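You operate a simulated robot arm through the tools that you are given. There is no shell and no other tool. Be economical: measure what you need, move in short steps, check, and stop when the job is done.

The job below is to be done with a simulated two-armed robot. You get a single attempt, and the scene is never put back.

Task
Pick up the blue brush from the die box table under the holder rack with one hand, pass it to the other hand and put it on the middle shelf of the die box table.

Only the result counts: the job must be done as asked and must still hold three seconds after the hand-in. Knocking over, shifting, dropping, spilling or breaking anything else fails it.

Robot
Two 7-joint arms with two-finger parallel grippers on one trunk, on a base that drives. Base frame: it is fixed to the floor where the robot stands at the start and does not move with it; the origin is under the middle of the robot, x ahead of it, y to its left, z up. Readings come in m, degrees, newtons and seconds.
The left shoulder is at the start at [0.05, 0.187, 1.085], the right one opposite. With the tool pointing down near the work surface each hand reaches from about 0.1 to 0.66 m from the robot's upright axis, wherever it stands, measured 20 degrees to its own side. Places, roughly: middle shelf of the die box table (38x24 cm) [0.52, 0.32, 0.52]. Payload 3.43 kg a hand.
The TCP of each hand is the grasp point between the finger pads, 0.03 m short of the fingertips. In the tool frame z runs along the fingers and y along their closing line. Largest opening 0.094 m; finger width 0.028, thickness 0.01; the body of the gripper, 0.05 by 0.096 m, starts 0.055 m behind the TCP.
Orientation is that of the tool frame in the base frame, as a unit quaternion [w, x, y, z]. With the fingers straight down and closing along the base's y, the tool's x points along the base's -x, its y along +y and its z along -z.

Tools
- The arms move only by the tool apply_moves. It takes "left_steps", "right_steps" or both (then of equal length, played together; a hand with none holds still); each is a list that holds one entry, the list of rows, each a list of 7 numbers: the shift along the tool's x, y, z in units of 400 mm (1.0 is 400 mm), then the turn, a rotation vector about the tool's x, y, z in units of 90 degrees (1.0 is 90 degrees), then the gripper command, from -1 (shut) to 1 (fully open), values between in proportion. In form: [[[tx, ty, tz, rx, ry, rz, hand], ...]]. A call has 1 to 8 rows; each row is the pose to reach, as a shift and turn from the pose commanded when the call began, along the tool's axes at that moment. A call with a number of a shift or a turn outside -1 to 1 is refused whole. A row lasts 0.2 s, in which the tool goes at most 0.05 m and 8.6 degrees; a call with a longer step from one row to the next is refused whole, and so is a gripper value outside its range. A pose out of reach is approached as far as the arm can. The call stops where the force on the tool passes 40 N (or 10 N more than at its start, if that is more) or the arm is blocked; 0.2 s more then pass. The fingers move at their own pace (about 0.153 m/s each) and stop on an object; they squeeze with about 21 N. The grip force told is the motor's: it shows also when the fingers shut on nothing. Time passes only in rows, and 0.2 s behind the last, so rows that repeat a pose let the fingers close. It gives the time, the measured TCP pose, the force on the tool (base axes), the opening and the grip force at its end, in the units of the frame above (readings bear some noise), with the torque about the TCP (base axes, N m) and any sound that the robot's microphone picked up, and new pictures: "pictures" is both (left out), scene, wrist or none (wrist: the cameras of the hands that moved).
- Cameras (640 x 400 px; columns grow to the right, rows downward): "scene" is now at [0.1387, 0.0646, 1.243]; the picture's right is [0.49, -0.87, 0.00], its down [-0.53, -0.30, -0.79] and it looks along [0.69, 0.39, -0.61] (base axes); focal length 214 px, centre (320, 200). "left" rides on the left gripper at [0.076, -0.014, -0.102] in its tool frame; the picture's right is [0.18, 0.98, 0.00], its down [-0.75, 0.14, -0.64] and it looks along [-0.63, 0.12, 0.77] (tool axes); focal length 243 px, centre (320, 200). "right" rides on the right gripper at [0.076, 0.014, -0.103] in its tool frame; the picture's right is [-0.18, 0.98, 0.00], its down [-0.75, -0.14, -0.64] and it looks along [-0.63, -0.12, 0.77] (tool axes); focal length 243 px, centre (320, 200). There is no depth. A picture from a camera that has moved, and an enlarged one, comes with that camera's place and axes in the base frame and with its lens. The place of the scene camera against the robot may be out by one fixed shift of up to 0.025 m in any direction.
- lift_body(by): slides the trunk up (or, below 0, down) by that many m; the arms and the scene camera ride with it, the base frame stays. It gives what a move gives, with no picture.
- steer(legs): drives the robot by 1 to 6 legs, each [ahead, left, turn to the left] in m, m and degrees, along the robot's own axes; the way and the turn of a leg run together, so that a leg with both is an arc; at most 1.5 m and 180 degrees a leg. The arms and the cameras ride along, it lands a little off, and it stops where it bumps. It gives what a move gives, and a new picture of the scene camera.
- turn_head(pan, tilt): turns the head with the scene camera to pan (to the left, within 80 degrees either way) and tilt (down, from -29 to 69), counted from straight ahead of the robot. It gives what a move gives, and a new picture of the scene camera.
- inspect(camera, box): a new picture of the part [left, top, right, bottom] of that camera's present view, enlarged. The clock stands still meanwhile.
- close_job(): hands the job in; it is judged then, once.

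Work in short steps. Places have to be worked out from the pictures, the camera data and where the tool is seen: move nearer, look again, correct. Check each grasp and each placing, and mend what went wrong. You have 120 turns and 260 pictures in all, those below and enlarged ones among them. Open the grippers and draw the arms clear of the work before you hand the job in, unless the task says otherwise; then end with one line.

The tools are called after "Request:" as a command line: name --argument value ..., lists and objects as JSON in quotes. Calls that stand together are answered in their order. apply_moves: Moves the arms, as the interface text tells. Its arguments: {"type":"object","properties":{"left_steps":{"type":"array"},"right_steps":{"type":"array"},"pictures":{"type":"string","enum":["both","scene","wrist","none"]}},"required":[]} The other tools are called the same way: lift_body (by) slides the trunk up or down; steer (legs) drives the base; turn_head (pan, tilt) turns the head that bears the scene camera; inspect (camera, box) takes an enlarged picture of a part of a camera's view; close_job () hands the job in.

At the start:

```text
clock: 0.0
left_position: [0.2946, 0.3455, 1.1798]
left_tcp_rot: [-0.001, 0.0, 1.0, 0.0]
left_contact_force: [0.4, 0.0, -0.5]
left_ft_torque: [0.0, 0.0, 0.03]
left_finger_gap: 0.0941
left_grasp_force: 0.0
right_position: [0.3413, -0.0018, 1.1684]
right_tcp_rot: [0.0, -0.001, 1.0, -0.001]
right_contact_force: [0.3, 0.7, 0.1]
right_ft_torque: [-0.01, 0.02, -0.02]
right_finger_gap: 0.094
right_grasp_force: 0.1
trunk travel left (down, up): [-0.3, 0.132]
robot x, y, heading: [-0.0018, -0.0003, -0.1]
head pan, tilt: [29.2, 37.7]
```

scene: 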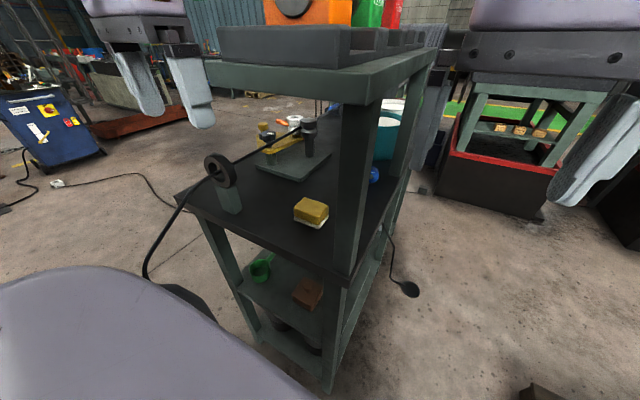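
right: 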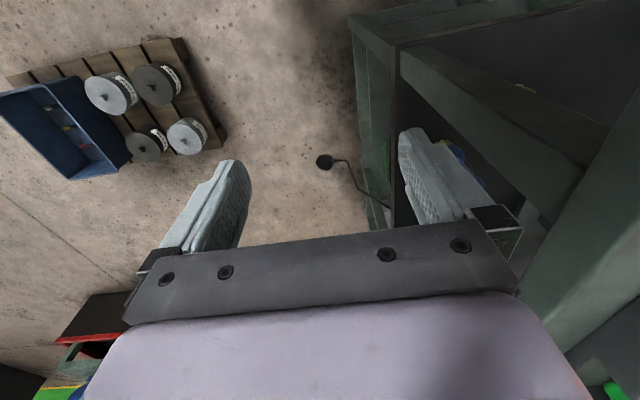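
left: 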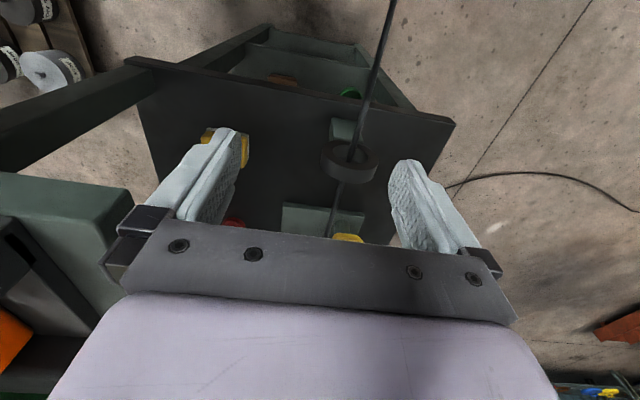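

The blue item near (375,175) in the scene view may be the brush, partly hidden by the rack's post. I'll enlarge it and the shelf.

Request:
inspect --camera "scene" --box '[240, 80, 440, 205]'

Request:
inspect --camera "scene" --box '[180, 180, 440, 400]'

```text
3.20 times, centred on (340, 142) of scene
camera zoom: at [0.1387, 0.0646, 1.243], right [0.49, -0.87, 0.0], down [-0.53, -0.3, -0.79], along [0.69, 0.39, -0.61], focal length 686 px, centre (256, 384)
```

zoom: 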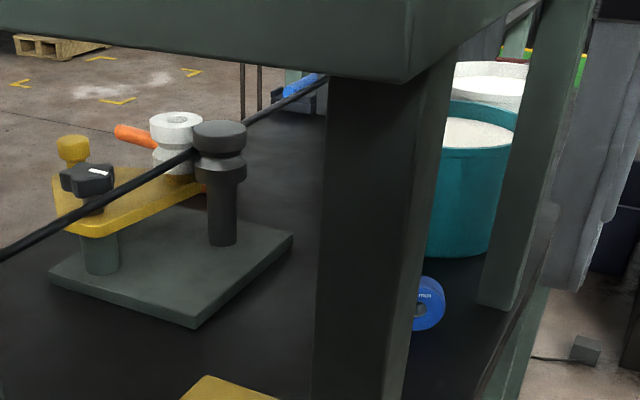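

```text
1.82 times, centred on (310, 290) of scene
camera zoom: at [0.1387, 0.0646, 1.243], right [0.49, -0.87, 0.0], down [-0.53, -0.3, -0.79], along [0.69, 0.39, -0.61], focal length 390 px, centre (338, 36)
```

zoom: 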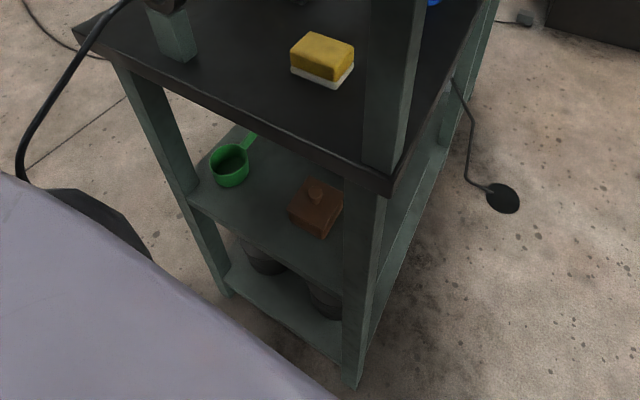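

The blue item behind the post (~[0.89,0.24] on the table top, ~0.8 high) carries a label; there's also something blue far away at the table's end. I'll shift right for a view past the post (there's a pallet at about y=-0.6 and a pedal near [1.0,-0.1], both avoided).

Request:
steer --legs '[[-0.06, 0, 0], [0, -0.25, 0]]'

```text
clock: 3.4
left_position: [0.2346, 0.095, 1.1801]
left_tcp_rot: [0.001, 0.001, 1.0, 0.0]
left_contact_force: [0.1, -0.5, -0.1]
left_ft_torque: [0.0, 0.0, -0.02]
left_finger_gap: 0.0942
left_grasp_force: 0.1
right_position: [0.2806, -0.2529, 1.1687]
right_tcp_rot: [0.0, 0.001, 1.0, 0.0]
right_contact_force: [0.3, 0.1, 0.2]
right_ft_torque: [0.01, 0.01, 0.01]
right_finger_gap: 0.0943
right_grasp_force: 0.1
trunk travel left (down, up): [-0.3, 0.132]
robot x, y, heading: [-0.0584, -0.2527, -0.3]
head pan, tilt: [29.2, 37.7]
camera scene: at [0.0789, -0.1864, 1.2431], right [0.49, -0.87, 0.0], down [-0.53, -0.3, -0.79], along [0.69, 0.39, -0.61], focal length 214 px, centre (320, 200)
```

scene: 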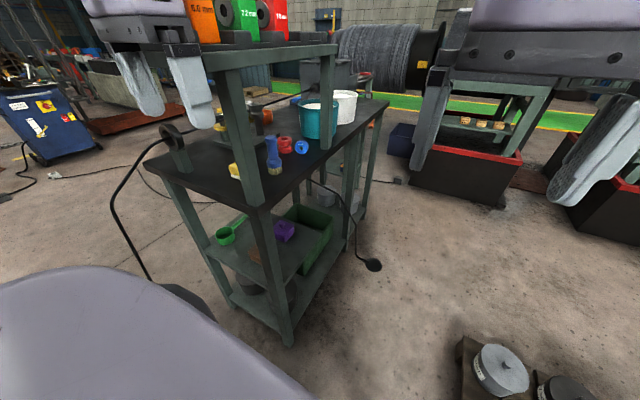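

The blue brush is visible now beside the post. I'll zoom in on it.

Request:
inspect --camera "scene" --box '[210, 80, 370, 210]'

Request:
inspect --camera "scene" --box '[150, 150, 400, 350]'

```text
3.08 times, centred on (290, 145) of scene
camera zoom: at [0.0789, -0.1864, 1.2431], right [0.49, -0.87, 0.0], down [-0.53, -0.3, -0.79], along [0.69, 0.39, -0.61], focal length 660 px, centre (412, 369)
```

zoom: 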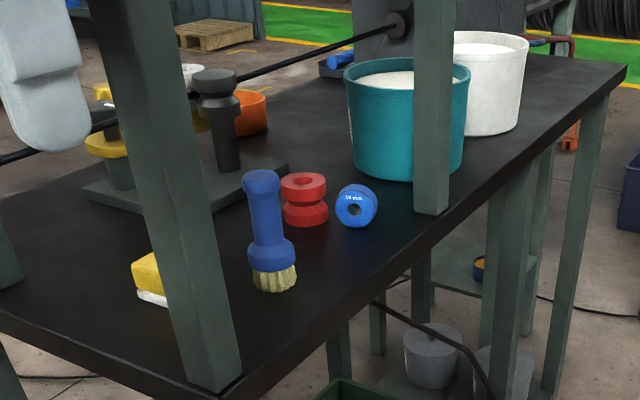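

```text
2.00 times, centred on (275, 250) of scene
camera zoom: at [0.0789, -0.1864, 1.2431], right [0.49, -0.87, 0.0], down [-0.53, -0.3, -0.79], along [0.69, 0.39, -0.61], focal length 429 px, centre (410, 100)
```

zoom: 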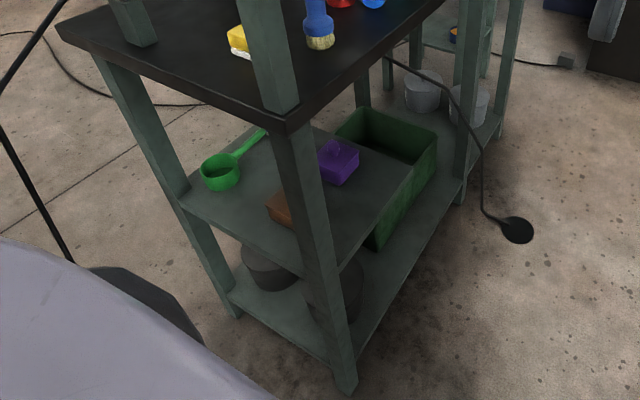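

Two-view triangulation puts the table top at z≈0.94, the brush standing upright at ≈[0.464,0.172] with its top at ≈1.04, and the posts at x≈0.33 and 0.67. I plan to work from the table's right side, so I'll first pull the hands in, then look at my own footprint versus the pallet.

Request:
apply_moves --left_steps '[[[0.12, 0, 0, 0, 0, 0, 1], [0.25, 0, 0, 0, 0, 0, 1]]]' --right_steps '[[[0.12, 0, 0, 0, 0, 0, 1], [0.25, 0, 0, 0, 0, 0, 1]]]' --pictures "none"

Request:
turn_head --pan -40 --tilt 55

```text
refused: row 2 steps farther than a row can; nothing moved
```

```text
clock: 4.8
left_position: [0.2368, 0.0954, 1.1806]
left_tcp_rot: [0.0, 0.001, 1.0, 0.0]
left_contact_force: [0.2, 0.4, -0.2]
left_ft_torque: [0.01, 0.0, -0.02]
left_finger_gap: 0.094
left_grasp_force: 0.1
right_position: [0.281, -0.2544, 1.1683]
right_tcp_rot: [-0.001, 0.001, 1.0, 0.001]
right_contact_force: [-0.2, 0.0, -0.6]
right_ft_torque: [-0.01, 0.0, 0.0]
right_finger_gap: 0.0938
right_grasp_force: 0.1
trunk travel left (down, up): [-0.3, 0.132]
robot x, y, heading: [-0.0617, -0.2524, -0.2]
head pan, tilt: [-40.0, 55.0]
camera scene: at [0.0586, -0.2747, 1.2189], right [-0.64, -0.77, 0.0], down [-0.63, 0.53, -0.57], along [0.44, -0.37, -0.82], focal length 214 px, centre (320, 200)
```

scene: 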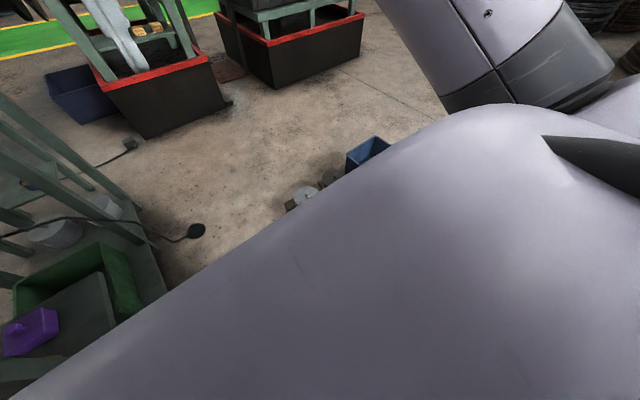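

The chest hides the base, so I'll keep the path near the table. First I'll retract the hands with smaller rows.

Request:
apply_moves --left_steps '[[[0.1, 0, 0, 0, 0, 0, 1], [0.2, 0, 0, 0, 0, 0, 1], [0.28, 0, 0, 0, 0, 0, 1]]]' --right_steps '[[[0.1, 0, 0, 0, 0, 0, 1], [0.2, 0, 0, 0, 0, 0, 1], [0.28, 0, 0, 0, 0, 0, 1]]]' --pictures "none"

Request:
turn_head --pan 0 --tilt 45

```text
clock: 5.1
left_position: [0.2229, 0.0956, 1.1813]
left_tcp_rot: [-0.001, 0.002, 1.0, 0.0]
left_contact_force: [0.0, -0.4, -0.9]
left_ft_torque: [0.03, 0.02, -0.03]
left_finger_gap: 0.0939
left_grasp_force: 0.1
right_position: [0.2778, -0.2559, 1.1689]
right_tcp_rot: [-0.003, 0.017, 1.0, 0.004]
right_contact_force: [3.9, -1.4, 2.5]
right_ft_torque: [0.21, 0.65, 0.09]
right_finger_gap: 0.0939
right_grasp_force: 0.1
trunk travel left (down, up): [-0.3, 0.132]
robot x, y, heading: [-0.0626, -0.2509, -0.4]
head pan, tilt: [-40.0, 55.0]
stopped in row 1 (right hand): the force on the tool passed its limit at 72 N (the readings are from after the stop); the commanded pose is now the measured one
```

```text
clock: 6.2
left_position: [0.2234, 0.0951, 1.181]
left_tcp_rot: [0.0, 0.001, 1.0, 0.0]
left_contact_force: [0.2, 0.1, 0.0]
left_ft_torque: [-0.03, 0.0, 0.02]
left_finger_gap: 0.0938
left_grasp_force: 0.0
right_position: [0.2769, -0.2566, 1.1681]
right_tcp_rot: [-0.003, 0.016, 1.0, 0.003]
right_contact_force: [-0.7, 0.2, 0.5]
right_ft_torque: [0.01, -0.02, -0.01]
right_finger_gap: 0.0939
right_grasp_force: 0.1
trunk travel left (down, up): [-0.3, 0.132]
robot x, y, heading: [-0.0568, -0.2504, 0.0]
head pan, tilt: [0.0, 45.0]
camera scene: at [0.0847, -0.2285, 1.2323], right [0.0, -1.0, 0.0], down [-0.71, 0.0, -0.71], along [0.71, 0.0, -0.71], focal length 214 px, centre (320, 200)
```

scene: 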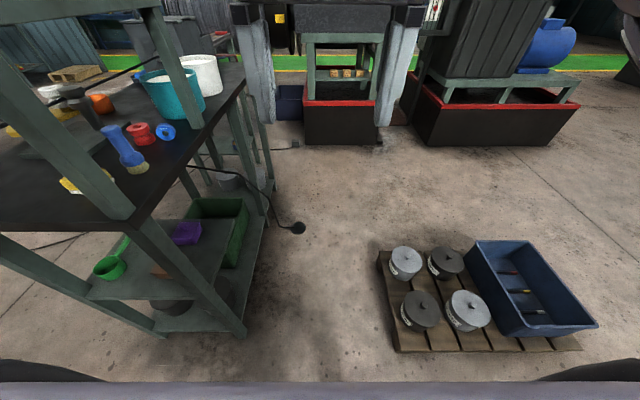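

The right hand is lying against my own chest because it's centred; I'll move it outward to its side first, then back. The left can go back straight.

Request:
apply_moves --right_steps '[[[-0.05, -0.1, 0, 0, 0, 0, 1], [-0.05, -0.22, 0, 0, 0, 0, 1], [0, -0.33, 0, 0, 0, 0, 1], [0, -0.44, 0, 0, 0, 0, 1], [0.05, -0.54, 0, 0, 0, 0, 1], [0.13, -0.58, 0, 0, 0, 0, 1], [0.23, -0.58, 0, 0, 0, 0, 1]]]' --left_steps '[[[0, 0, 0, 0, 0, 0, 1], [0, 0, 0, 0, 0, 0, 1], [0, 0, 0, 0, 0, 0, 1], [0, 0, 0, 0, 0, 0, 1], [0.05, 0, 0, 0, 0, 0, 1], [0.1, 0, 0, 0, 0, 0, 1], [0.15, 0, 0, 0, 0, 0, 1]]]' --pictures "none"

```text
clock: 7.8
left_position: [0.1623, 0.0948, 1.1807]
left_tcp_rot: [0.0, 0.001, 1.0, -0.001]
left_contact_force: [0.2, 0.0, -0.9]
left_ft_torque: [0.03, -0.02, 0.01]
left_finger_gap: 0.094
left_grasp_force: 0.0
right_position: [0.1761, -0.4849, 1.1664]
right_tcp_rot: [-0.003, 0.017, 1.0, 0.004]
right_contact_force: [0.1, 0.6, 0.1]
right_ft_torque: [0.02, 0.0, 0.0]
right_finger_gap: 0.0939
right_grasp_force: 0.1
trunk travel left (down, up): [-0.3, 0.132]
robot x, y, heading: [-0.0596, -0.2507, -0.3]
head pan, tilt: [0.0, 45.0]
```

Hands are in. I'll turn 90° left here in free space, then strafe right a short way along the table, watching clearance.

Request:
steer --legs '[[0, 0, 90]]'

Request:
steer --legs '[[0, -0.25, 0]]'

```text
clock: 12.0
left_position: [-0.4018, -0.023, 1.18]
left_tcp_rot: [-0.001, -0.703, 0.712, 0.0]
left_contact_force: [-0.5, 0.7, -0.4]
left_ft_torque: [-0.03, 0.02, -0.01]
left_finger_gap: 0.0939
left_grasp_force: 0.0
right_position: [0.1761, -0.0167, 1.1673]
right_tcp_rot: [-0.004, -0.691, 0.723, 0.001]
right_contact_force: [0.3, -0.2, -0.8]
right_ft_torque: [-0.02, 0.0, 0.0]
right_finger_gap: 0.0939
right_grasp_force: 0.1
trunk travel left (down, up): [-0.3, 0.132]
robot x, y, heading: [-0.0578, -0.2466, 89.4]
head pan, tilt: [0.0, 45.0]
camera scene: at [-0.053, -0.0885, 1.2323], right [1.0, -0.01, 0.0], down [-0.01, -0.71, -0.71], along [0.01, 0.71, -0.71], focal length 214 px, centre (320, 200)
```

scene: 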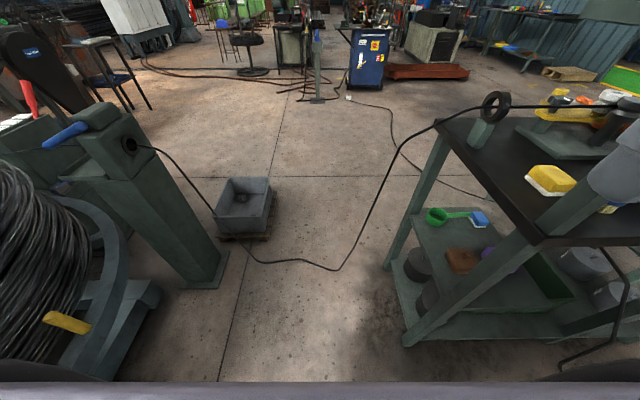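

```text
clock: 14.8
left_position: [-0.1518, -0.0279, 1.1808]
left_tcp_rot: [0.0, -0.703, 0.711, -0.001]
left_contact_force: [-0.3, -0.2, 0.3]
left_ft_torque: [0.0, -0.03, 0.03]
left_finger_gap: 0.0941
left_grasp_force: 0.1
right_position: [0.427, -0.0203, 1.1669]
right_tcp_rot: [-0.004, -0.692, 0.722, 0.0]
right_contact_force: [0.8, 0.0, 0.0]
right_ft_torque: [0.0, -0.03, -0.02]
right_finger_gap: 0.0941
right_grasp_force: 0.0
trunk travel left (down, up): [-0.3, 0.132]
robot x, y, heading: [0.1923, -0.2529, 89.2]
head pan, tilt: [0.0, 45.0]
camera scene: at [0.1971, -0.0919, 1.2323], right [1.0, -0.01, 0.0], down [-0.01, -0.71, -0.71], along [0.01, 0.71, -0.71], focal length 214 px, centre (320, 200)
```

scene: 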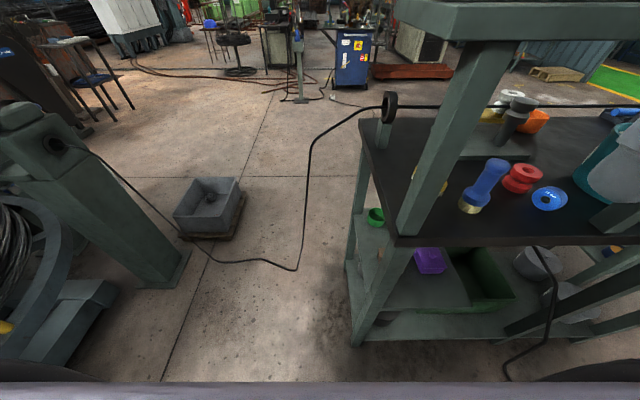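

The view confirms the brush standing upright at ≈[0.47,0.175]. I'll strafe further right so the brush is in front of me.

Request:
steer --legs '[[0, -0.23, 0.8]]'

```text
clock: 17.4
left_position: [0.0749, -0.0344, 1.1802]
left_tcp_rot: [0.0, 0.709, -0.706, 0.0]
left_contact_force: [0.3, -0.3, -0.9]
left_ft_torque: [-0.01, 0.06, 0.02]
left_finger_gap: 0.0943
left_grasp_force: 0.1
right_position: [0.6541, -0.0172, 1.1668]
right_tcp_rot: [-0.005, -0.698, 0.717, 0.0]
right_contact_force: [-0.2, -0.1, 0.1]
right_ft_torque: [0.01, -0.01, 0.01]
right_finger_gap: 0.0939
right_grasp_force: 0.0
trunk travel left (down, up): [-0.3, 0.132]
robot x, y, heading: [0.424, -0.2523, 90.3]
head pan, tilt: [0.0, 45.0]
camera scene: at [0.4256, -0.0931, 1.2323], right [1.0, 0.0, 0.0], down [0.0, -0.71, -0.71], along [0.0, 0.71, -0.71], focal length 214 px, centre (320, 200)
```

scene: 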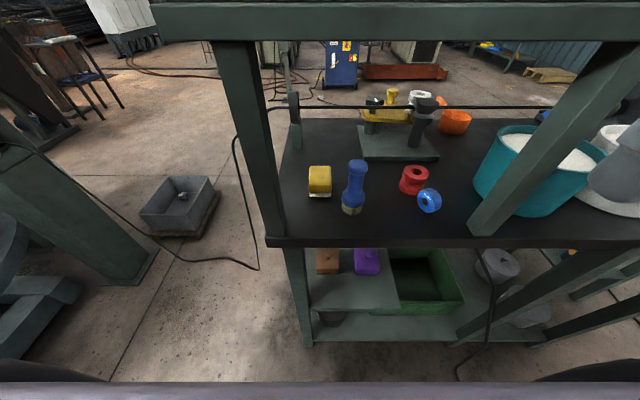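

Brush ≈[0.483,0.175], base z≈0.93, top ≈1.04. I'll shift left a little so that it lies on the right hand's side, and enlarge the brush to read its profile.

Request:
steer --legs '[[-0.02, 0.08, 0]]'

Request:
inspect --camera "scene" --box '[340, 110, 500, 290]'

```text
clock: 18.8
left_position: [-0.0056, -0.0542, 1.1804]
left_tcp_rot: [0.0, 0.709, -0.706, 0.0]
left_contact_force: [-0.2, -0.1, 1.4]
left_ft_torque: [-0.01, -0.02, -0.01]
left_finger_gap: 0.0938
left_grasp_force: 0.0
right_position: [0.5728, -0.0376, 1.1679]
right_tcp_rot: [-0.004, -0.697, 0.717, 0.001]
right_contact_force: [0.1, 0.2, 0.4]
right_ft_torque: [0.0, -0.02, -0.03]
right_finger_gap: 0.0939
right_grasp_force: 0.0
trunk travel left (down, up): [-0.3, 0.132]
robot x, y, heading: [0.3393, -0.2789, 90.1]
head pan, tilt: [0.0, 45.0]
camera scene: at [0.3449, -0.1135, 1.2323], right [1.0, 0.0, 0.0], down [0.0, -0.71, -0.71], along [0.0, 0.71, -0.71], focal length 214 px, centre (320, 200)
```

scene: 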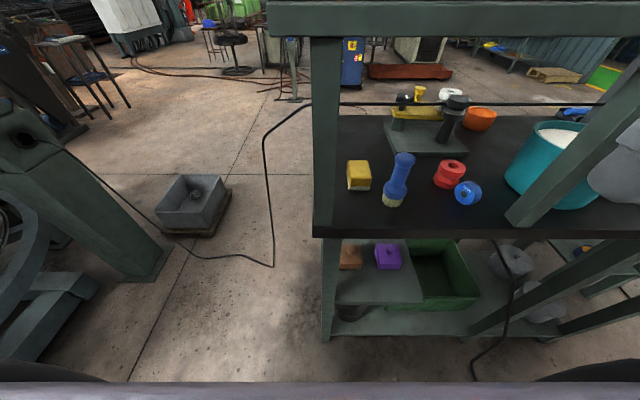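

```text
2.22 times, centred on (420, 200) of scene
camera zoom: at [0.3449, -0.1135, 1.2323], right [1.0, 0.0, 0.0], down [0.0, -0.71, -0.71], along [0.0, 0.71, -0.71], focal length 477 px, centre (98, 200)
```

zoom: 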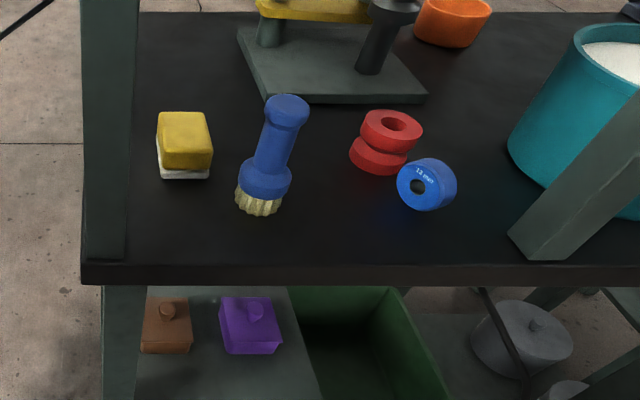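

Right hand: pitch the fingers toward the table (70°) while moving to a standoff in front of the brush, between the posts.

Request:
apply_moves --right_steps '[[[-0.03, 0.02, 0.03, 0, -0.095, 0, 1], [-0.06, 0.05, 0.08, 0, -0.19, 0, 1], [-0.09, 0.08, 0.13, 0, -0.285, 0, 1], [-0.12, 0.11, 0.18, 0, -0.38, 0, 1], [-0.14, 0.14, 0.23, 0, -0.475, 0, 1], [-0.16, 0.17, 0.28, 0, -0.57, 0, 1], [-0.18, 0.2, 0.33, 0, -0.665, 0, 1], [-0.2, 0.22, 0.37, 0, -0.76, 0, 1]]]'

```text
clock: 19.7
left_position: [-0.0056, -0.0544, 1.1799]
left_tcp_rot: [0.0, 0.708, -0.706, 0.001]
left_contact_force: [0.6, 0.2, 0.3]
left_ft_torque: [-0.03, 0.02, 0.0]
left_finger_gap: 0.0942
left_grasp_force: 0.0
right_position: [0.5409, 0.0012, 1.1159]
right_tcp_rot: [0.16, -0.679, 0.696, 0.169]
right_contact_force: [12.4, 7.4, 17.2]
right_ft_torque: [-2.56, 1.23, 1.54]
right_finger_gap: 0.0938
right_grasp_force: 0.0
trunk travel left (down, up): [-0.3, 0.132]
robot x, y, heading: [0.3423, -0.277, 90.2]
head pan, tilt: [0.0, 45.0]
stopped in row 4 (right hand): the force on the tool passed its limit at 147 N (the readings are from after the stop); the commanded pose is now the measured one
camera scene: at [0.3453, -0.1136, 1.2323], right [1.0, 0.0, 0.0], down [0.0, -0.71, -0.71], along [0.0, 0.71, -0.71], focal length 214 px, centre (320, 200)
camera right: at [0.5256, -0.1136, 1.1742], right [-0.98, 0.19, 0.1], down [0.17, 0.38, 0.91], along [0.13, 0.91, -0.4], focal length 243 px, centre (320, 200)
```

scene: 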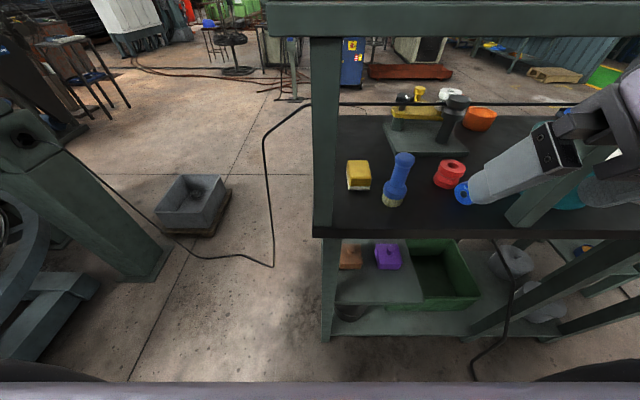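
right: 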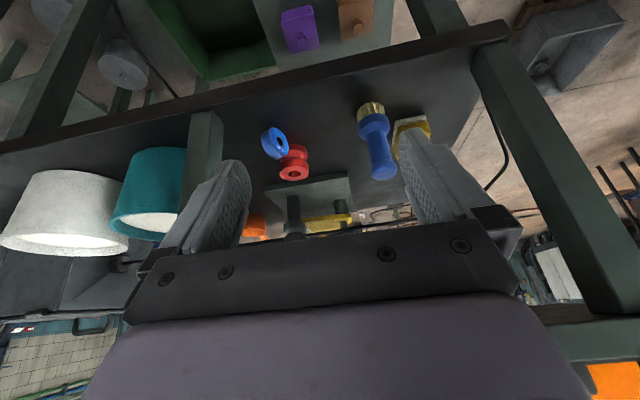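

The block is my own body (the robot is too close for a level hand). I'll ease the hand off, then re-station at about [0.08,-0.25] facing 50°, which gives more reach room while the hand can still point into the rack opening.

Request:
apply_moves --right_steps '[[[0, -0.03, 0, 0, 0.08, 0, 1], [0, -0.08, 0, 0, 0.16, 0, 1], [0, -0.14, -0.04, 0, 0.24, 0, 1]]]' --pictures "none"

Request:
steer --legs '[[0.0, 0.26, 0], [0, 0, -40]]'

```text
clock: 20.5
left_position: [-0.0055, -0.0554, 1.1802]
left_tcp_rot: [0.0, 0.709, -0.706, 0.001]
left_contact_force: [-0.2, 0.3, 0.4]
left_ft_torque: [0.01, -0.02, 0.01]
left_finger_gap: 0.094
left_grasp_force: 0.1
right_position: [0.5968, -0.0081, 1.1302]
right_tcp_rot: [0.028, -0.699, 0.713, 0.039]
right_contact_force: [0.0, -0.6, -1.0]
right_ft_torque: [0.02, -0.01, -0.01]
right_finger_gap: 0.0942
right_grasp_force: 0.0
trunk travel left (down, up): [-0.3, 0.132]
robot x, y, heading: [0.3433, -0.2756, 90.1]
head pan, tilt: [0.0, 45.0]
```

```text
clock: 25.2
left_position: [-0.0444, 0.1151, 1.1798]
left_tcp_rot: [-0.001, -0.424, 0.905, -0.001]
left_contact_force: [1.1, -0.9, 1.0]
left_ft_torque: [0.0, -0.01, 0.0]
left_finger_gap: 0.0941
left_grasp_force: 0.1
right_position: [0.4474, -0.2352, 1.1282]
right_tcp_rot: [0.04, -0.413, 0.91, 0.028]
right_contact_force: [-0.2, -0.2, -0.2]
right_ft_torque: [-0.01, -0.02, -0.02]
right_finger_gap: 0.0942
right_grasp_force: 0.0
trunk travel left (down, up): [-0.3, 0.132]
robot x, y, heading: [0.0769, -0.2767, 50.3]
head pan, tilt: [0.0, 45.0]
camera scene: at [0.1738, -0.1468, 1.2323], right [0.77, -0.64, 0.0], down [-0.45, -0.54, -0.71], along [0.45, 0.54, -0.71], focal length 214 px, centre (320, 200)
```

scene: 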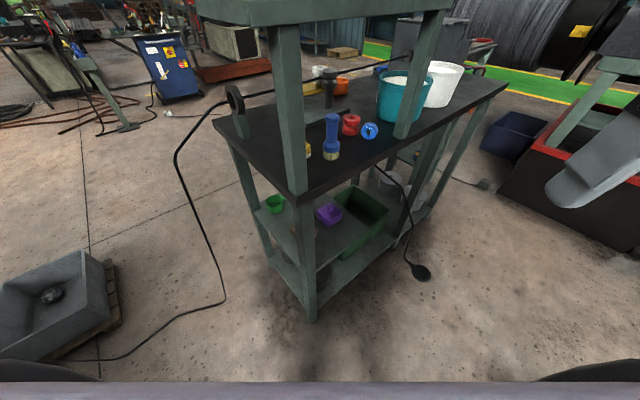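

In clear space now; brush position confirmed. I'll pitch the right hand level while moving it forward/left toward the rack opening.

Request:
apply_moves --right_steps '[[[-0.05, 0.04, 0.02, 0, -0.09, 0, 1], [-0.1, 0.08, 0.04, 0, -0.185, 0, 1], [-0.15, 0.12, 0.06, 0, -0.28, 0, 1], [-0.2, 0.16, 0.09, 0, -0.375, 0, 1], [-0.25, 0.2, 0.12, 0, -0.47, 0, 1], [-0.3, 0.25, 0.15, 0, -0.565, 0, 1], [-0.35, 0.29, 0.18, 0, -0.66, 0, 1], [-0.4, 0.33, 0.2, 0, -0.75, 0, 1]]]'

```text
clock: 27.0
left_position: [-0.0439, 0.1162, 1.1803]
left_tcp_rot: [0.0, -0.425, 0.905, -0.001]
left_contact_force: [0.2, 0.5, 0.7]
left_ft_torque: [0.03, -0.01, 0.0]
left_finger_gap: 0.0938
left_grasp_force: 0.1
right_position: [0.4567, -0.022, 1.0661]
right_tcp_rot: [0.538, -0.328, 0.734, 0.252]
right_contact_force: [0.4, 0.5, 0.0]
right_ft_torque: [0.0, 0.0, 0.0]
right_finger_gap: 0.0938
right_grasp_force: 0.1
trunk travel left (down, up): [-0.3, 0.132]
robot x, y, heading: [0.0776, -0.2764, 50.4]
head pan, tilt: [0.0, 45.0]
camera scene: at [0.1737, -0.1465, 1.2323], right [0.77, -0.64, 0.0], down [-0.45, -0.54, -0.71], along [0.45, 0.54, -0.71], focal length 214 px, centre (320, 200)
camera right: at [0.3674, -0.1028, 1.0251], right [-0.7, 0.68, 0.19], down [-0.14, -0.4, 0.91], along [0.7, 0.61, 0.38], focal length 243 px, centre (320, 200)
```

scene: 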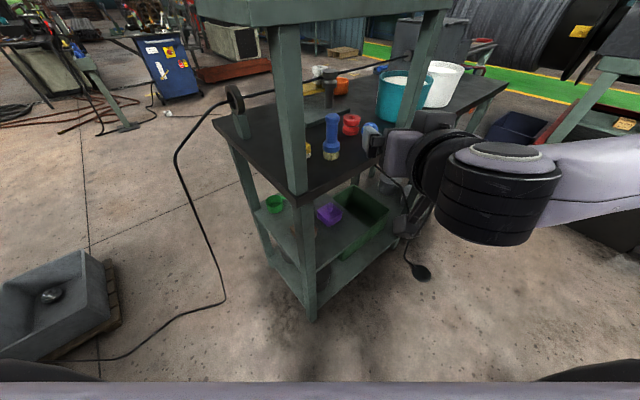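
right: 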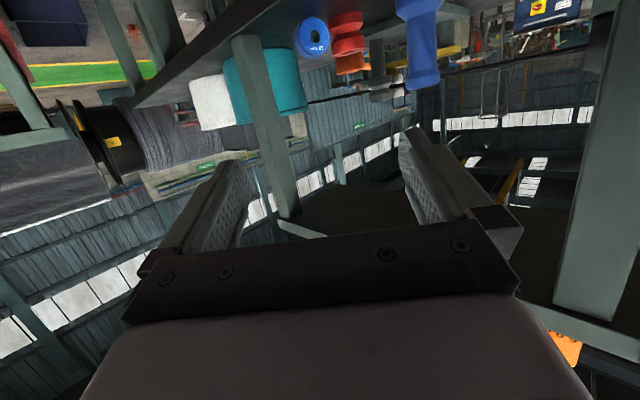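

Level hand works here (17° down-tilt, yaw 49°). Next I yaw it ~30° left and go to the standoff ≈[0.46,0.045,0.985].

Request:
apply_moves --right_steps '[[[0.04, 0.02, 0.04, -0.08, 0.001, -0.024, 1], [0.08, 0.05, 0.09, -0.16, 0.003, -0.049, 1], [0.12, 0.08, 0.14, -0.24, 0.005, -0.074, 1], [0.157, 0.102, 0.185, -0.318, 0.006, -0.098, 1]]]'

```text
clock: 28.0
left_position: [-0.0432, 0.1152, 1.181]
left_tcp_rot: [-0.001, -0.425, 0.905, -0.001]
left_contact_force: [0.5, 0.2, -0.3]
left_ft_torque: [-0.01, 0.0, 0.01]
left_finger_gap: 0.0942
left_grasp_force: 0.1
right_position: [0.4612, 0.0456, 0.9868]
right_tcp_rot: [0.457, -0.506, 0.623, 0.384]
right_contact_force: [0.8, 0.0, 1.1]
right_ft_torque: [-0.08, 0.03, 0.06]
right_finger_gap: 0.0941
right_grasp_force: 0.1
right hand out of reach, approached as far as the arm can: row 3
trunk travel left (down, up): [-0.3, 0.132]
robot x, y, heading: [0.0818, -0.2772, 50.2]
head pan, tilt: [0.0, 45.0]
camera scene: at [0.1744, -0.1469, 1.2321], right [0.77, -0.64, 0.0], down [-0.45, -0.54, -0.71], along [0.45, 0.54, -0.71], focal length 214 px, centre (320, 200)
camera right: at [0.4237, -0.0702, 0.9443], right [-0.95, 0.24, 0.19], down [0.07, -0.42, 0.9], along [0.3, 0.88, 0.38], focal length 243 px, centre (320, 200)
```

scene: 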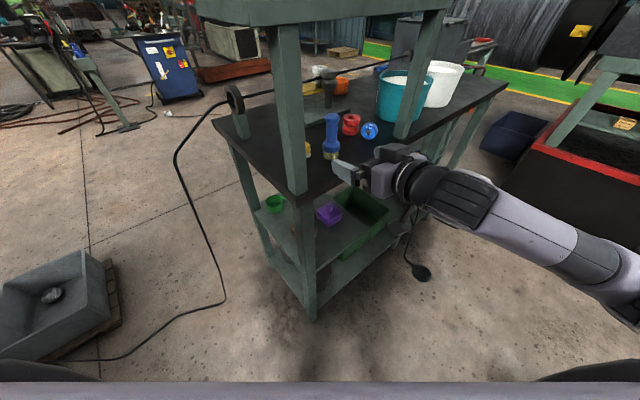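
right: 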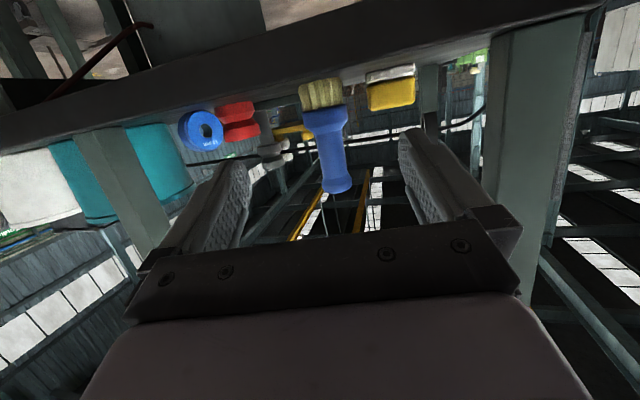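

Wrist view gives the brush at ≈[0.485,0.175], handle from ~0.97 to 1.04, well centred between the fingers. I'll advance along the tool to grip the lower handle at z≈0.974.

Request:
apply_moves --right_steps '[[[-0.06, 0.003, 0.05, 0, 0, 0, 1], [-0.063, 0.003, 0.14, 0, 0, 0, 1], [-0.063, 0.003, 0.23, 0, 0, 0, 1], [-0.063, 0.003, 0.32, 0, 0, 0, 1]]]'

```text
clock: 29.0
left_position: [-0.0444, 0.1161, 1.1814]
left_tcp_rot: [-0.001, -0.425, 0.905, -0.001]
left_contact_force: [0.6, 0.3, 0.0]
left_ft_torque: [-0.02, -0.04, -0.02]
left_finger_gap: 0.0939
left_grasp_force: 0.1
right_position: [0.4819, 0.1734, 0.9701]
right_tcp_rot: [0.455, -0.507, 0.624, 0.383]
right_contact_force: [-0.3, -0.2, 0.3]
right_ft_torque: [0.0, 0.0, -0.01]
right_finger_gap: 0.094
right_grasp_force: 0.2
trunk travel left (down, up): [-0.3, 0.132]
robot x, y, heading: [0.0805, -0.2761, 50.4]
head pan, tilt: [0.0, 45.0]
camera scene: at [0.1736, -0.1464, 1.2323], right [0.77, -0.64, 0.0], down [-0.45, -0.54, -0.71], along [0.45, 0.54, -0.71], focal length 214 px, centre (320, 200)
camera right: at [0.4457, 0.0578, 0.93], right [-0.95, 0.24, 0.19], down [0.08, -0.41, 0.91], along [0.3, 0.88, 0.38], focal length 243 px, centre (320, 200)
```

scene: 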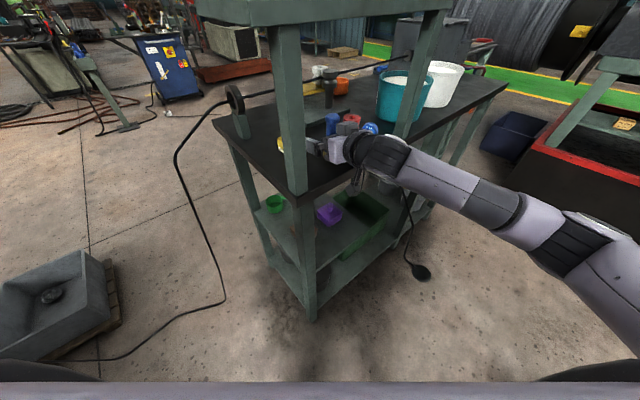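
right: 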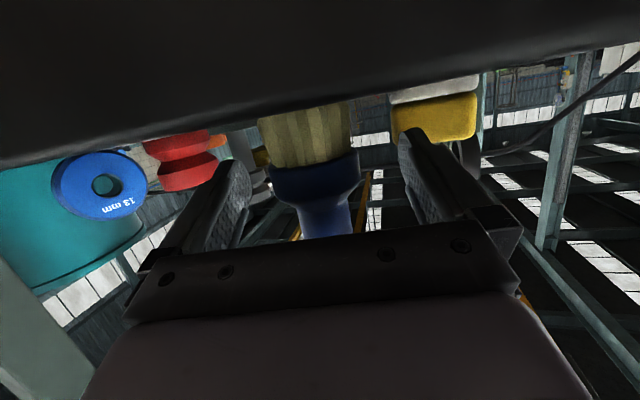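

The ferrule/lower handle is centred between the pads. I'll close.

Request:
apply_moves --right_steps '[[[0, 0, 0, 0, 0, 0, 0], [0, 0, 0, 0, 0, 0, -0.6], [0, 0, 0, 0, 0, 0, -1], [0, 0, 0, 0, 0, 0, -1]]]' --pictures "wrist"

```text
clock: 30.0
left_position: [-0.0444, 0.1145, 1.1804]
left_tcp_rot: [-0.001, -0.425, 0.905, 0.0]
left_contact_force: [0.5, 1.1, -0.2]
left_ft_torque: [0.01, -0.01, 0.0]
left_finger_gap: 0.0941
left_grasp_force: 0.0
right_position: [0.482, 0.1739, 0.9709]
right_tcp_rot: [0.455, -0.507, 0.624, 0.383]
right_contact_force: [0.5, 0.6, 0.2]
right_ft_torque: [-0.03, 0.0, -0.03]
right_finger_gap: 0.0447
right_grasp_force: 20.9
trunk travel left (down, up): [-0.3, 0.132]
robot x, y, heading: [0.0808, -0.2791, 50.2]
head pan, tilt: [0.0, 45.0]
camera right: at [0.4457, 0.0572, 0.9302], right [-0.95, 0.24, 0.19], down [0.08, -0.42, 0.91], along [0.3, 0.88, 0.38], focal length 243 px, centre (320, 200)
```

right: 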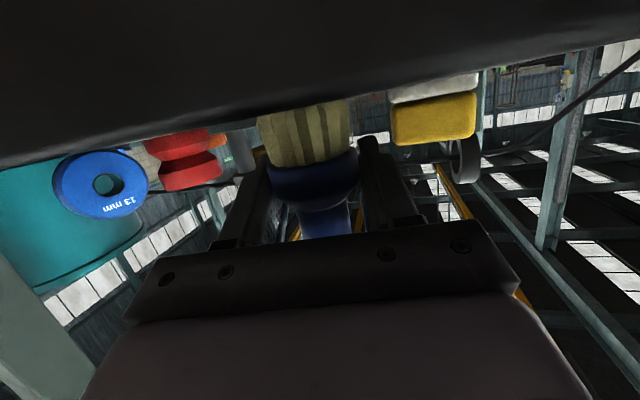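

Firm grip (44.7 mm, 21 N). I'll lift 35 mm and withdraw level from the rack.

Request:
apply_moves --right_steps '[[[-0.042, 0, -0.012, 0, 0, 0, -1], [-0.084, 0.001, -0.025, 0, 0, 0, -1], [-0.056, -0.003, -0.117, 0, 0, 0, -1], [-0.029, -0.007, -0.21, 0, 0, 0, -1], [-0.001, -0.01, -0.3, 0, 0, 0, -1], [0.027, -0.014, -0.39, 0, 0, 0, -1], [0.054, -0.018, -0.486, 0, 0, 0, -1]]]'

```text
clock: 31.6
left_position: [-0.044, 0.1156, 1.1796]
left_tcp_rot: [0.0, -0.426, 0.905, 0.0]
left_contact_force: [1.2, 0.1, 0.1]
left_ft_torque: [0.03, -0.01, 0.0]
left_finger_gap: 0.0939
left_grasp_force: 0.1
right_position: [0.4519, -0.0178, 1.0074]
right_tcp_rot: [0.455, -0.507, 0.624, 0.383]
right_contact_force: [-0.2, -0.3, -1.4]
right_ft_torque: [0.01, 0.01, 0.01]
right_finger_gap: 0.0448
right_grasp_force: 21.1
trunk travel left (down, up): [-0.3, 0.132]
robot x, y, heading: [0.0768, -0.2791, 50.1]
head pan, tilt: [0.0, 45.0]
camera scene: at [0.1737, -0.1471, 1.2323], right [0.77, -0.64, 0.0], down [-0.45, -0.54, -0.71], along [0.45, 0.54, -0.71], focal length 214 px, centre (320, 200)
camera right: at [0.4155, -0.1332, 0.9664], right [-0.95, 0.24, 0.19], down [0.08, -0.42, 0.91], along [0.3, 0.88, 0.38], focal length 243 px, centre (320, 200)
```

scene: 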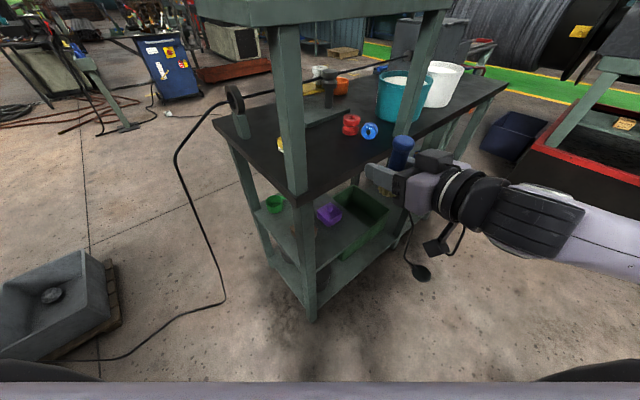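
right: 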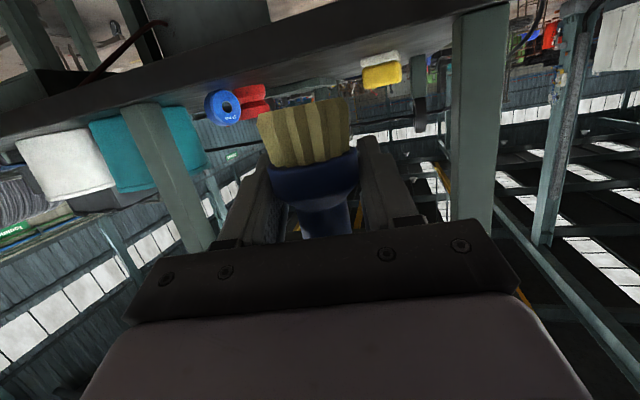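

Brush held. For the hand-over I want open space: back off a little and strafe left into the area where I stood earlier.

Request:
steer --legs '[[-0.1, 0.05, 0], [0, 0.15, 0]]'

```text
clock: 34.4
left_position: [-0.2616, 0.166, 1.1817]
left_tcp_rot: [0.0, -0.426, 0.905, -0.001]
left_contact_force: [0.7, -0.3, 0.6]
left_ft_torque: [0.01, 0.02, 0.03]
left_finger_gap: 0.0939
left_grasp_force: 0.0
right_position: [0.2357, 0.0349, 1.0087]
right_tcp_rot: [0.455, -0.508, 0.624, 0.383]
right_contact_force: [0.4, 0.0, -1.3]
right_ft_torque: [0.04, 0.04, 0.02]
right_finger_gap: 0.045
right_grasp_force: 20.6
trunk travel left (down, up): [-0.3, 0.132]
robot x, y, heading: [-0.1377, -0.2229, 50.3]
head pan, tilt: [0.0, 45.0]
camera scene: at [-0.0441, -0.0954, 1.2323], right [0.77, -0.64, 0.0], down [-0.45, -0.54, -0.71], along [0.45, 0.54, -0.71], focal length 214 px, centre (320, 200)
```

scene: 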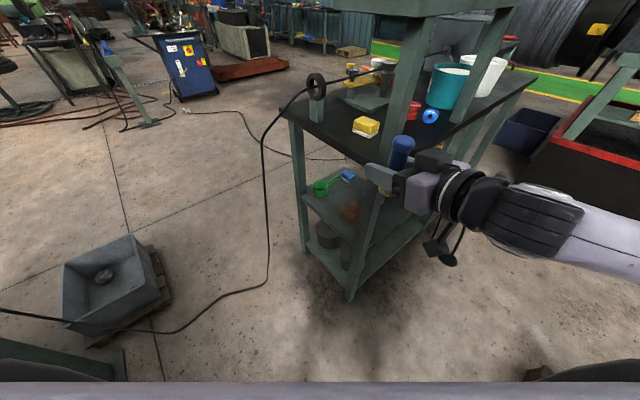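

I'll bring the brush nearer my centre with the right hand, and at the same time raise the left hand to level at its left side.

Request:
apply_moves --right_steps '[[[-0.004, 0.027, 0.014, 0, 0, 0, -1], [-0.008, 0.055, 0.028, 0, 0, 0, -1], [-0.012, 0.082, 0.043, 0, 0, 0, -1], [-0.016, 0.11, 0.057, 0, 0, 0, -1], [-0.02, 0.137, 0.072, 0, 0, 0, -1], [-0.024, 0.165, 0.086, 0, 0, 0, -1], [-0.028, 0.192, 0.1, 0, 0, 0, -1], [-0.031, 0.22, 0.115, 0, 0, 0, -1]]]' --left_steps '[[[-0.08, 0, 0.03, 0, -0.095, 0, 1], [-0.16, -0.02, 0.06, 0, -0.19, 0, 1], [-0.22, -0.05, 0.09, 0, -0.285, 0, 1], [-0.28, -0.09, 0.12, 0, -0.38, 0, 1], [-0.34, -0.13, 0.15, 0, -0.475, 0, 1], [-0.39, -0.18, 0.18, 0, -0.57, 0, 1], [-0.43, -0.23, 0.21, 0, -0.665, 0, 1], [-0.45, -0.28, 0.25, 0, -0.76, 0, 1]]]'

```text
clock: 36.2
left_position: [-0.0393, 0.2534, 1.0903]
left_tcp_rot: [0.508, -0.351, 0.75, 0.237]
left_contact_force: [-0.4, -0.3, 0.7]
left_ft_torque: [-0.02, 0.05, 0.0]
left_finger_gap: 0.0937
left_grasp_force: 0.0
left hand out of reach, approached as far as the arm can: row 7, 8
right_position: [0.1922, 0.0888, 1.0134]
right_tcp_rot: [0.453, -0.508, 0.625, 0.383]
right_contact_force: [0.4, -0.3, -1.3]
right_ft_torque: [0.03, 0.0, -0.01]
right_finger_gap: 0.0451
right_grasp_force: 21.4
right hand out of reach, approached as far as the arm can: row 4, 5, 6, 7, 8
trunk travel left (down, up): [-0.3, 0.132]
robot x, y, heading: [-0.1351, -0.2204, 50.3]
head pan, tilt: [0.0, 45.0]
camera scene: at [-0.0431, -0.0955, 1.2322], right [0.77, -0.64, 0.0], down [-0.45, -0.54, -0.71], along [0.45, 0.54, -0.71], focal length 214 px, centre (320, 200)
camera right: at [0.1564, -0.0286, 0.9726], right [-0.95, 0.24, 0.19], down [0.08, -0.41, 0.91], along [0.3, 0.88, 0.37], focal length 243 px, centre (320, 200)
camera left: at [-0.1079, 0.1482, 1.0594], right [-0.8, 0.58, -0.17], down [-0.31, -0.15, 0.94], along [0.51, 0.8, 0.3], focal length 243 px, centre (320, 200)
```

scene: 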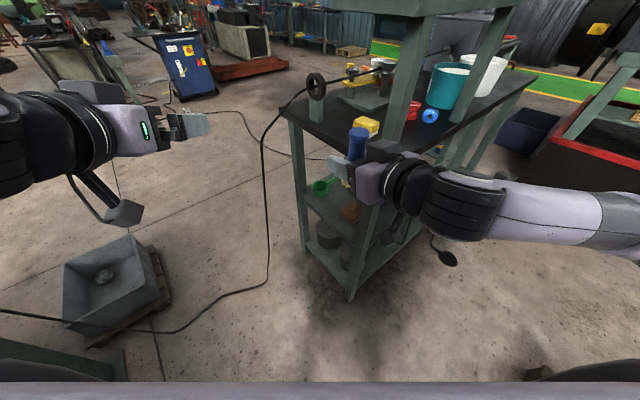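
right: 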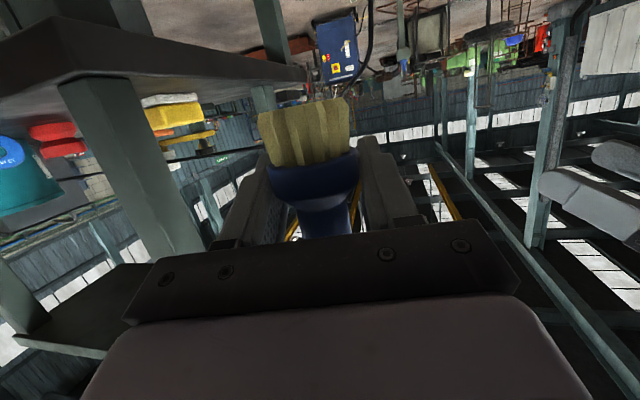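
left: 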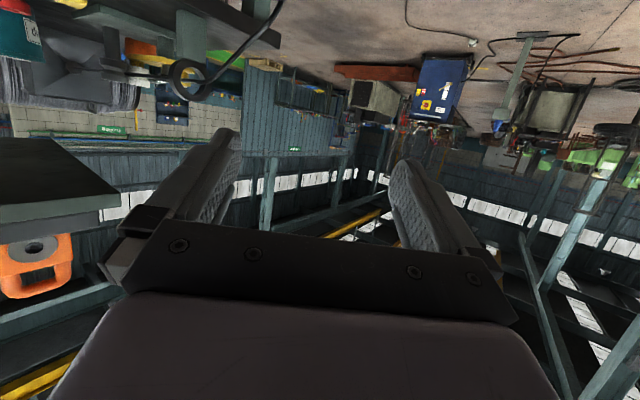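

The brush is at ≈[0.192,0.089], axis vertical, top ≈1.083. The left hand will grip the top of the handle from above-left with a ~45° down-tilt so the two grippers clear each other. First I'll raise it and pitch it down.

Request:
apply_moves --left_steps '[[[-0.06, 0, -0.025, 0, 0.085, 0, 1], [-0.12, 0, -0.05, 0, 0.17, 0, 1], [-0.186, 0, -0.074, 0, 0.255, 0, 1]]]' --pictures "none"

```text
clock: 37.0
left_position: [-0.0392, 0.2539, 1.1717]
left_tcp_rot: [0.349, -0.393, 0.835, 0.164]
left_contact_force: [-0.3, 0.2, -0.2]
left_ft_torque: [-0.01, -0.02, 0.01]
left_finger_gap: 0.0939
left_grasp_force: 0.0
right_position: [0.1932, 0.0875, 1.014]
right_tcp_rot: [0.453, -0.508, 0.625, 0.382]
right_contact_force: [0.2, 0.6, 0.4]
right_ft_torque: [0.02, 0.04, -0.01]
right_finger_gap: 0.0448
right_grasp_force: 20.4
trunk travel left (down, up): [-0.3, 0.132]
robot x, y, heading: [-0.137, -0.2273, 50.5]
head pan, tilt: [0.0, 45.0]
```

Tilt is 45°. Now yaw ~38° right and go to the standoff ≈[0.109,0.071,1.15].

Request:
apply_moves --left_steps '[[[0.02, -0.096, -0.008, 0.05, 0, 0.05, 1], [0.04, -0.192, -0.016, 0.1, 0, 0.099, 1], [0.06, -0.288, -0.024, 0.15, 0, 0.149, 1], [0.08, -0.385, -0.032, 0.2, 0, 0.198, 1], [0.1, -0.481, -0.04, 0.25, 0, 0.248, 1], [0.118, -0.577, -0.048, 0.3, 0, 0.297, 1]]]'

```text
clock: 38.4
left_position: [0.0916, 0.1136, 1.1619]
left_tcp_rot: [0.384, -0.099, 0.917, 0.043]
left_contact_force: [-0.6, 0.5, 0.2]
left_ft_torque: [-0.02, 0.0, 0.02]
left_finger_gap: 0.0941
left_grasp_force: 0.0
left hand out of reach, approached as far as the arm can: row 5, 6
right_position: [0.1917, 0.087, 1.0135]
right_tcp_rot: [0.454, -0.507, 0.625, 0.382]
right_contact_force: [0.0, -0.6, -0.5]
right_ft_torque: [0.0, -0.03, -0.02]
right_finger_gap: 0.0448
right_grasp_force: 21.4
trunk travel left (down, up): [-0.3, 0.132]
robot x, y, heading: [-0.1354, -0.2203, 50.4]
head pan, tilt: [0.0, 45.0]
camera scene: at [-0.0443, -0.0954, 1.2323], right [0.77, -0.64, 0.0], down [-0.45, -0.54, -0.71], along [0.45, 0.54, -0.71], focal length 214 px, centre (320, 200)
camera left: at [-0.0302, 0.0713, 1.1795], right [-0.34, 0.93, -0.13], down [0.04, 0.15, 0.99], along [0.94, 0.33, -0.09], focal length 243 px, centre (320, 200)
```

scene: 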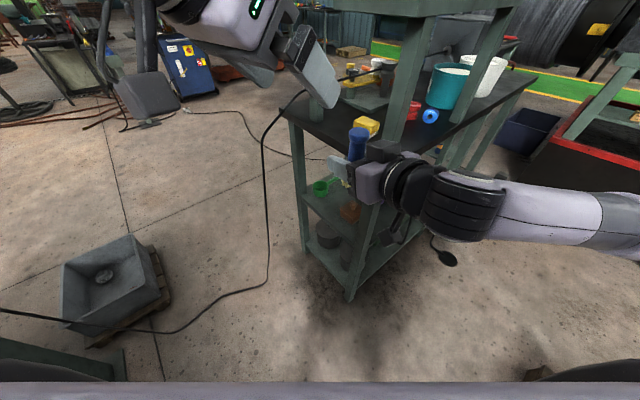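
left: 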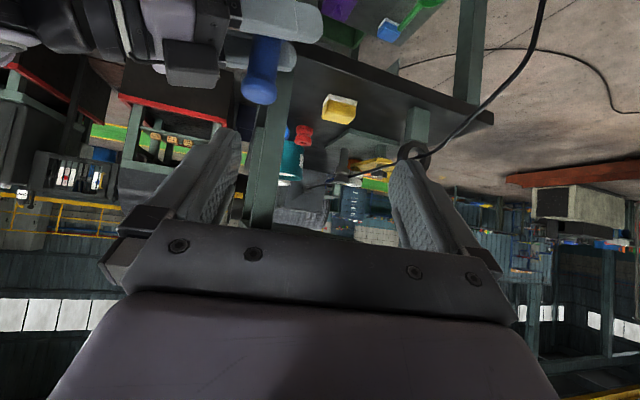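

Left reached [0.092,0.114,1.162], slightly short laterally. I'll advance a small step along the tool to see whether it lines up as it leaves the limit.

Request:
apply_moves --left_steps '[[[0, 0, 0.05, 0, 0, 0, 1], [0, 0, 0.1, 0, 0, 0, 1]]]' --pictures "wrist"

```text
clock: 39.0
left_position: [0.1079, 0.1275, 1.1457]
left_tcp_rot: [0.384, -0.101, 0.917, 0.042]
left_contact_force: [0.2, -0.3, 0.3]
left_ft_torque: [-0.04, 0.01, 0.02]
left_finger_gap: 0.0936
left_grasp_force: 0.1
left hand out of reach, approached as far as the arm can: row 1, 2
right_position: [0.1919, 0.0865, 1.0138]
right_tcp_rot: [0.453, -0.509, 0.624, 0.383]
right_contact_force: [0.2, -0.1, -1.2]
right_ft_torque: [0.0, 0.0, 0.01]
right_finger_gap: 0.045
right_grasp_force: 21.3
trunk travel left (down, up): [-0.3, 0.132]
robot x, y, heading: [-0.138, -0.2266, 50.3]
head pan, tilt: [0.0, 45.0]
camera left: at [-0.0133, 0.0858, 1.1631], right [-0.34, 0.93, -0.13], down [0.04, 0.15, 0.99], along [0.94, 0.33, -0.09], focal length 243 px, centre (320, 200)
```

left: 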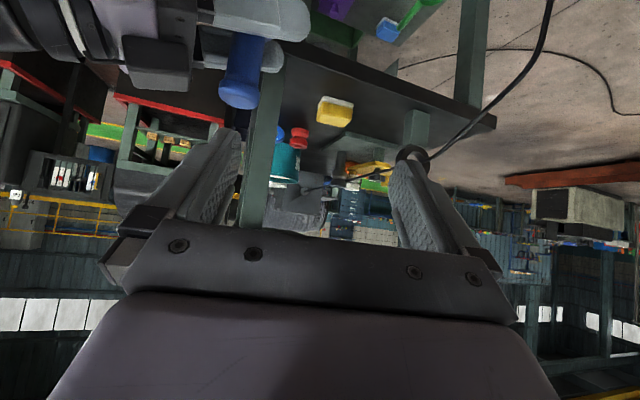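

Both wrists are simply too close to the shoulders; the hand-over should be farther out (~0.55 m). I'll turn left 40° to face open floor, then extend both hands.

Request:
steer --legs '[[0, 0, 40]]'

```text
clock: 41.3
left_position: [-0.1756, 0.2032, 1.1446]
left_tcp_rot: [0.347, -0.407, 0.828, 0.17]
left_contact_force: [-0.1, 0.7, 0.8]
left_ft_torque: [0.04, 0.01, -0.01]
left_finger_gap: 0.0939
left_grasp_force: 0.0
right_position: [-0.0848, 0.225, 1.0137]
right_tcp_rot: [-0.296, 0.69, -0.414, -0.514]
right_contact_force: [0.3, 0.2, -0.9]
right_ft_torque: [0.0, 0.02, 0.03]
right_finger_gap: 0.0448
right_grasp_force: 21.1
trunk travel left (down, up): [-0.3, 0.132]
robot x, y, heading: [-0.1381, -0.2279, 90.2]
head pan, tilt: [0.0, 45.0]
camera scene: at [-0.1337, -0.0634, 1.2323], right [1.0, 0.0, 0.0], down [0.0, -0.71, -0.71], along [0.0, 0.71, -0.71], focal length 214 px, centre (320, 200)
```

scene: 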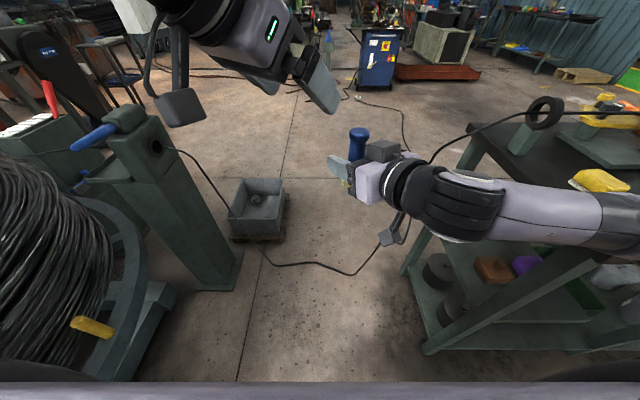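

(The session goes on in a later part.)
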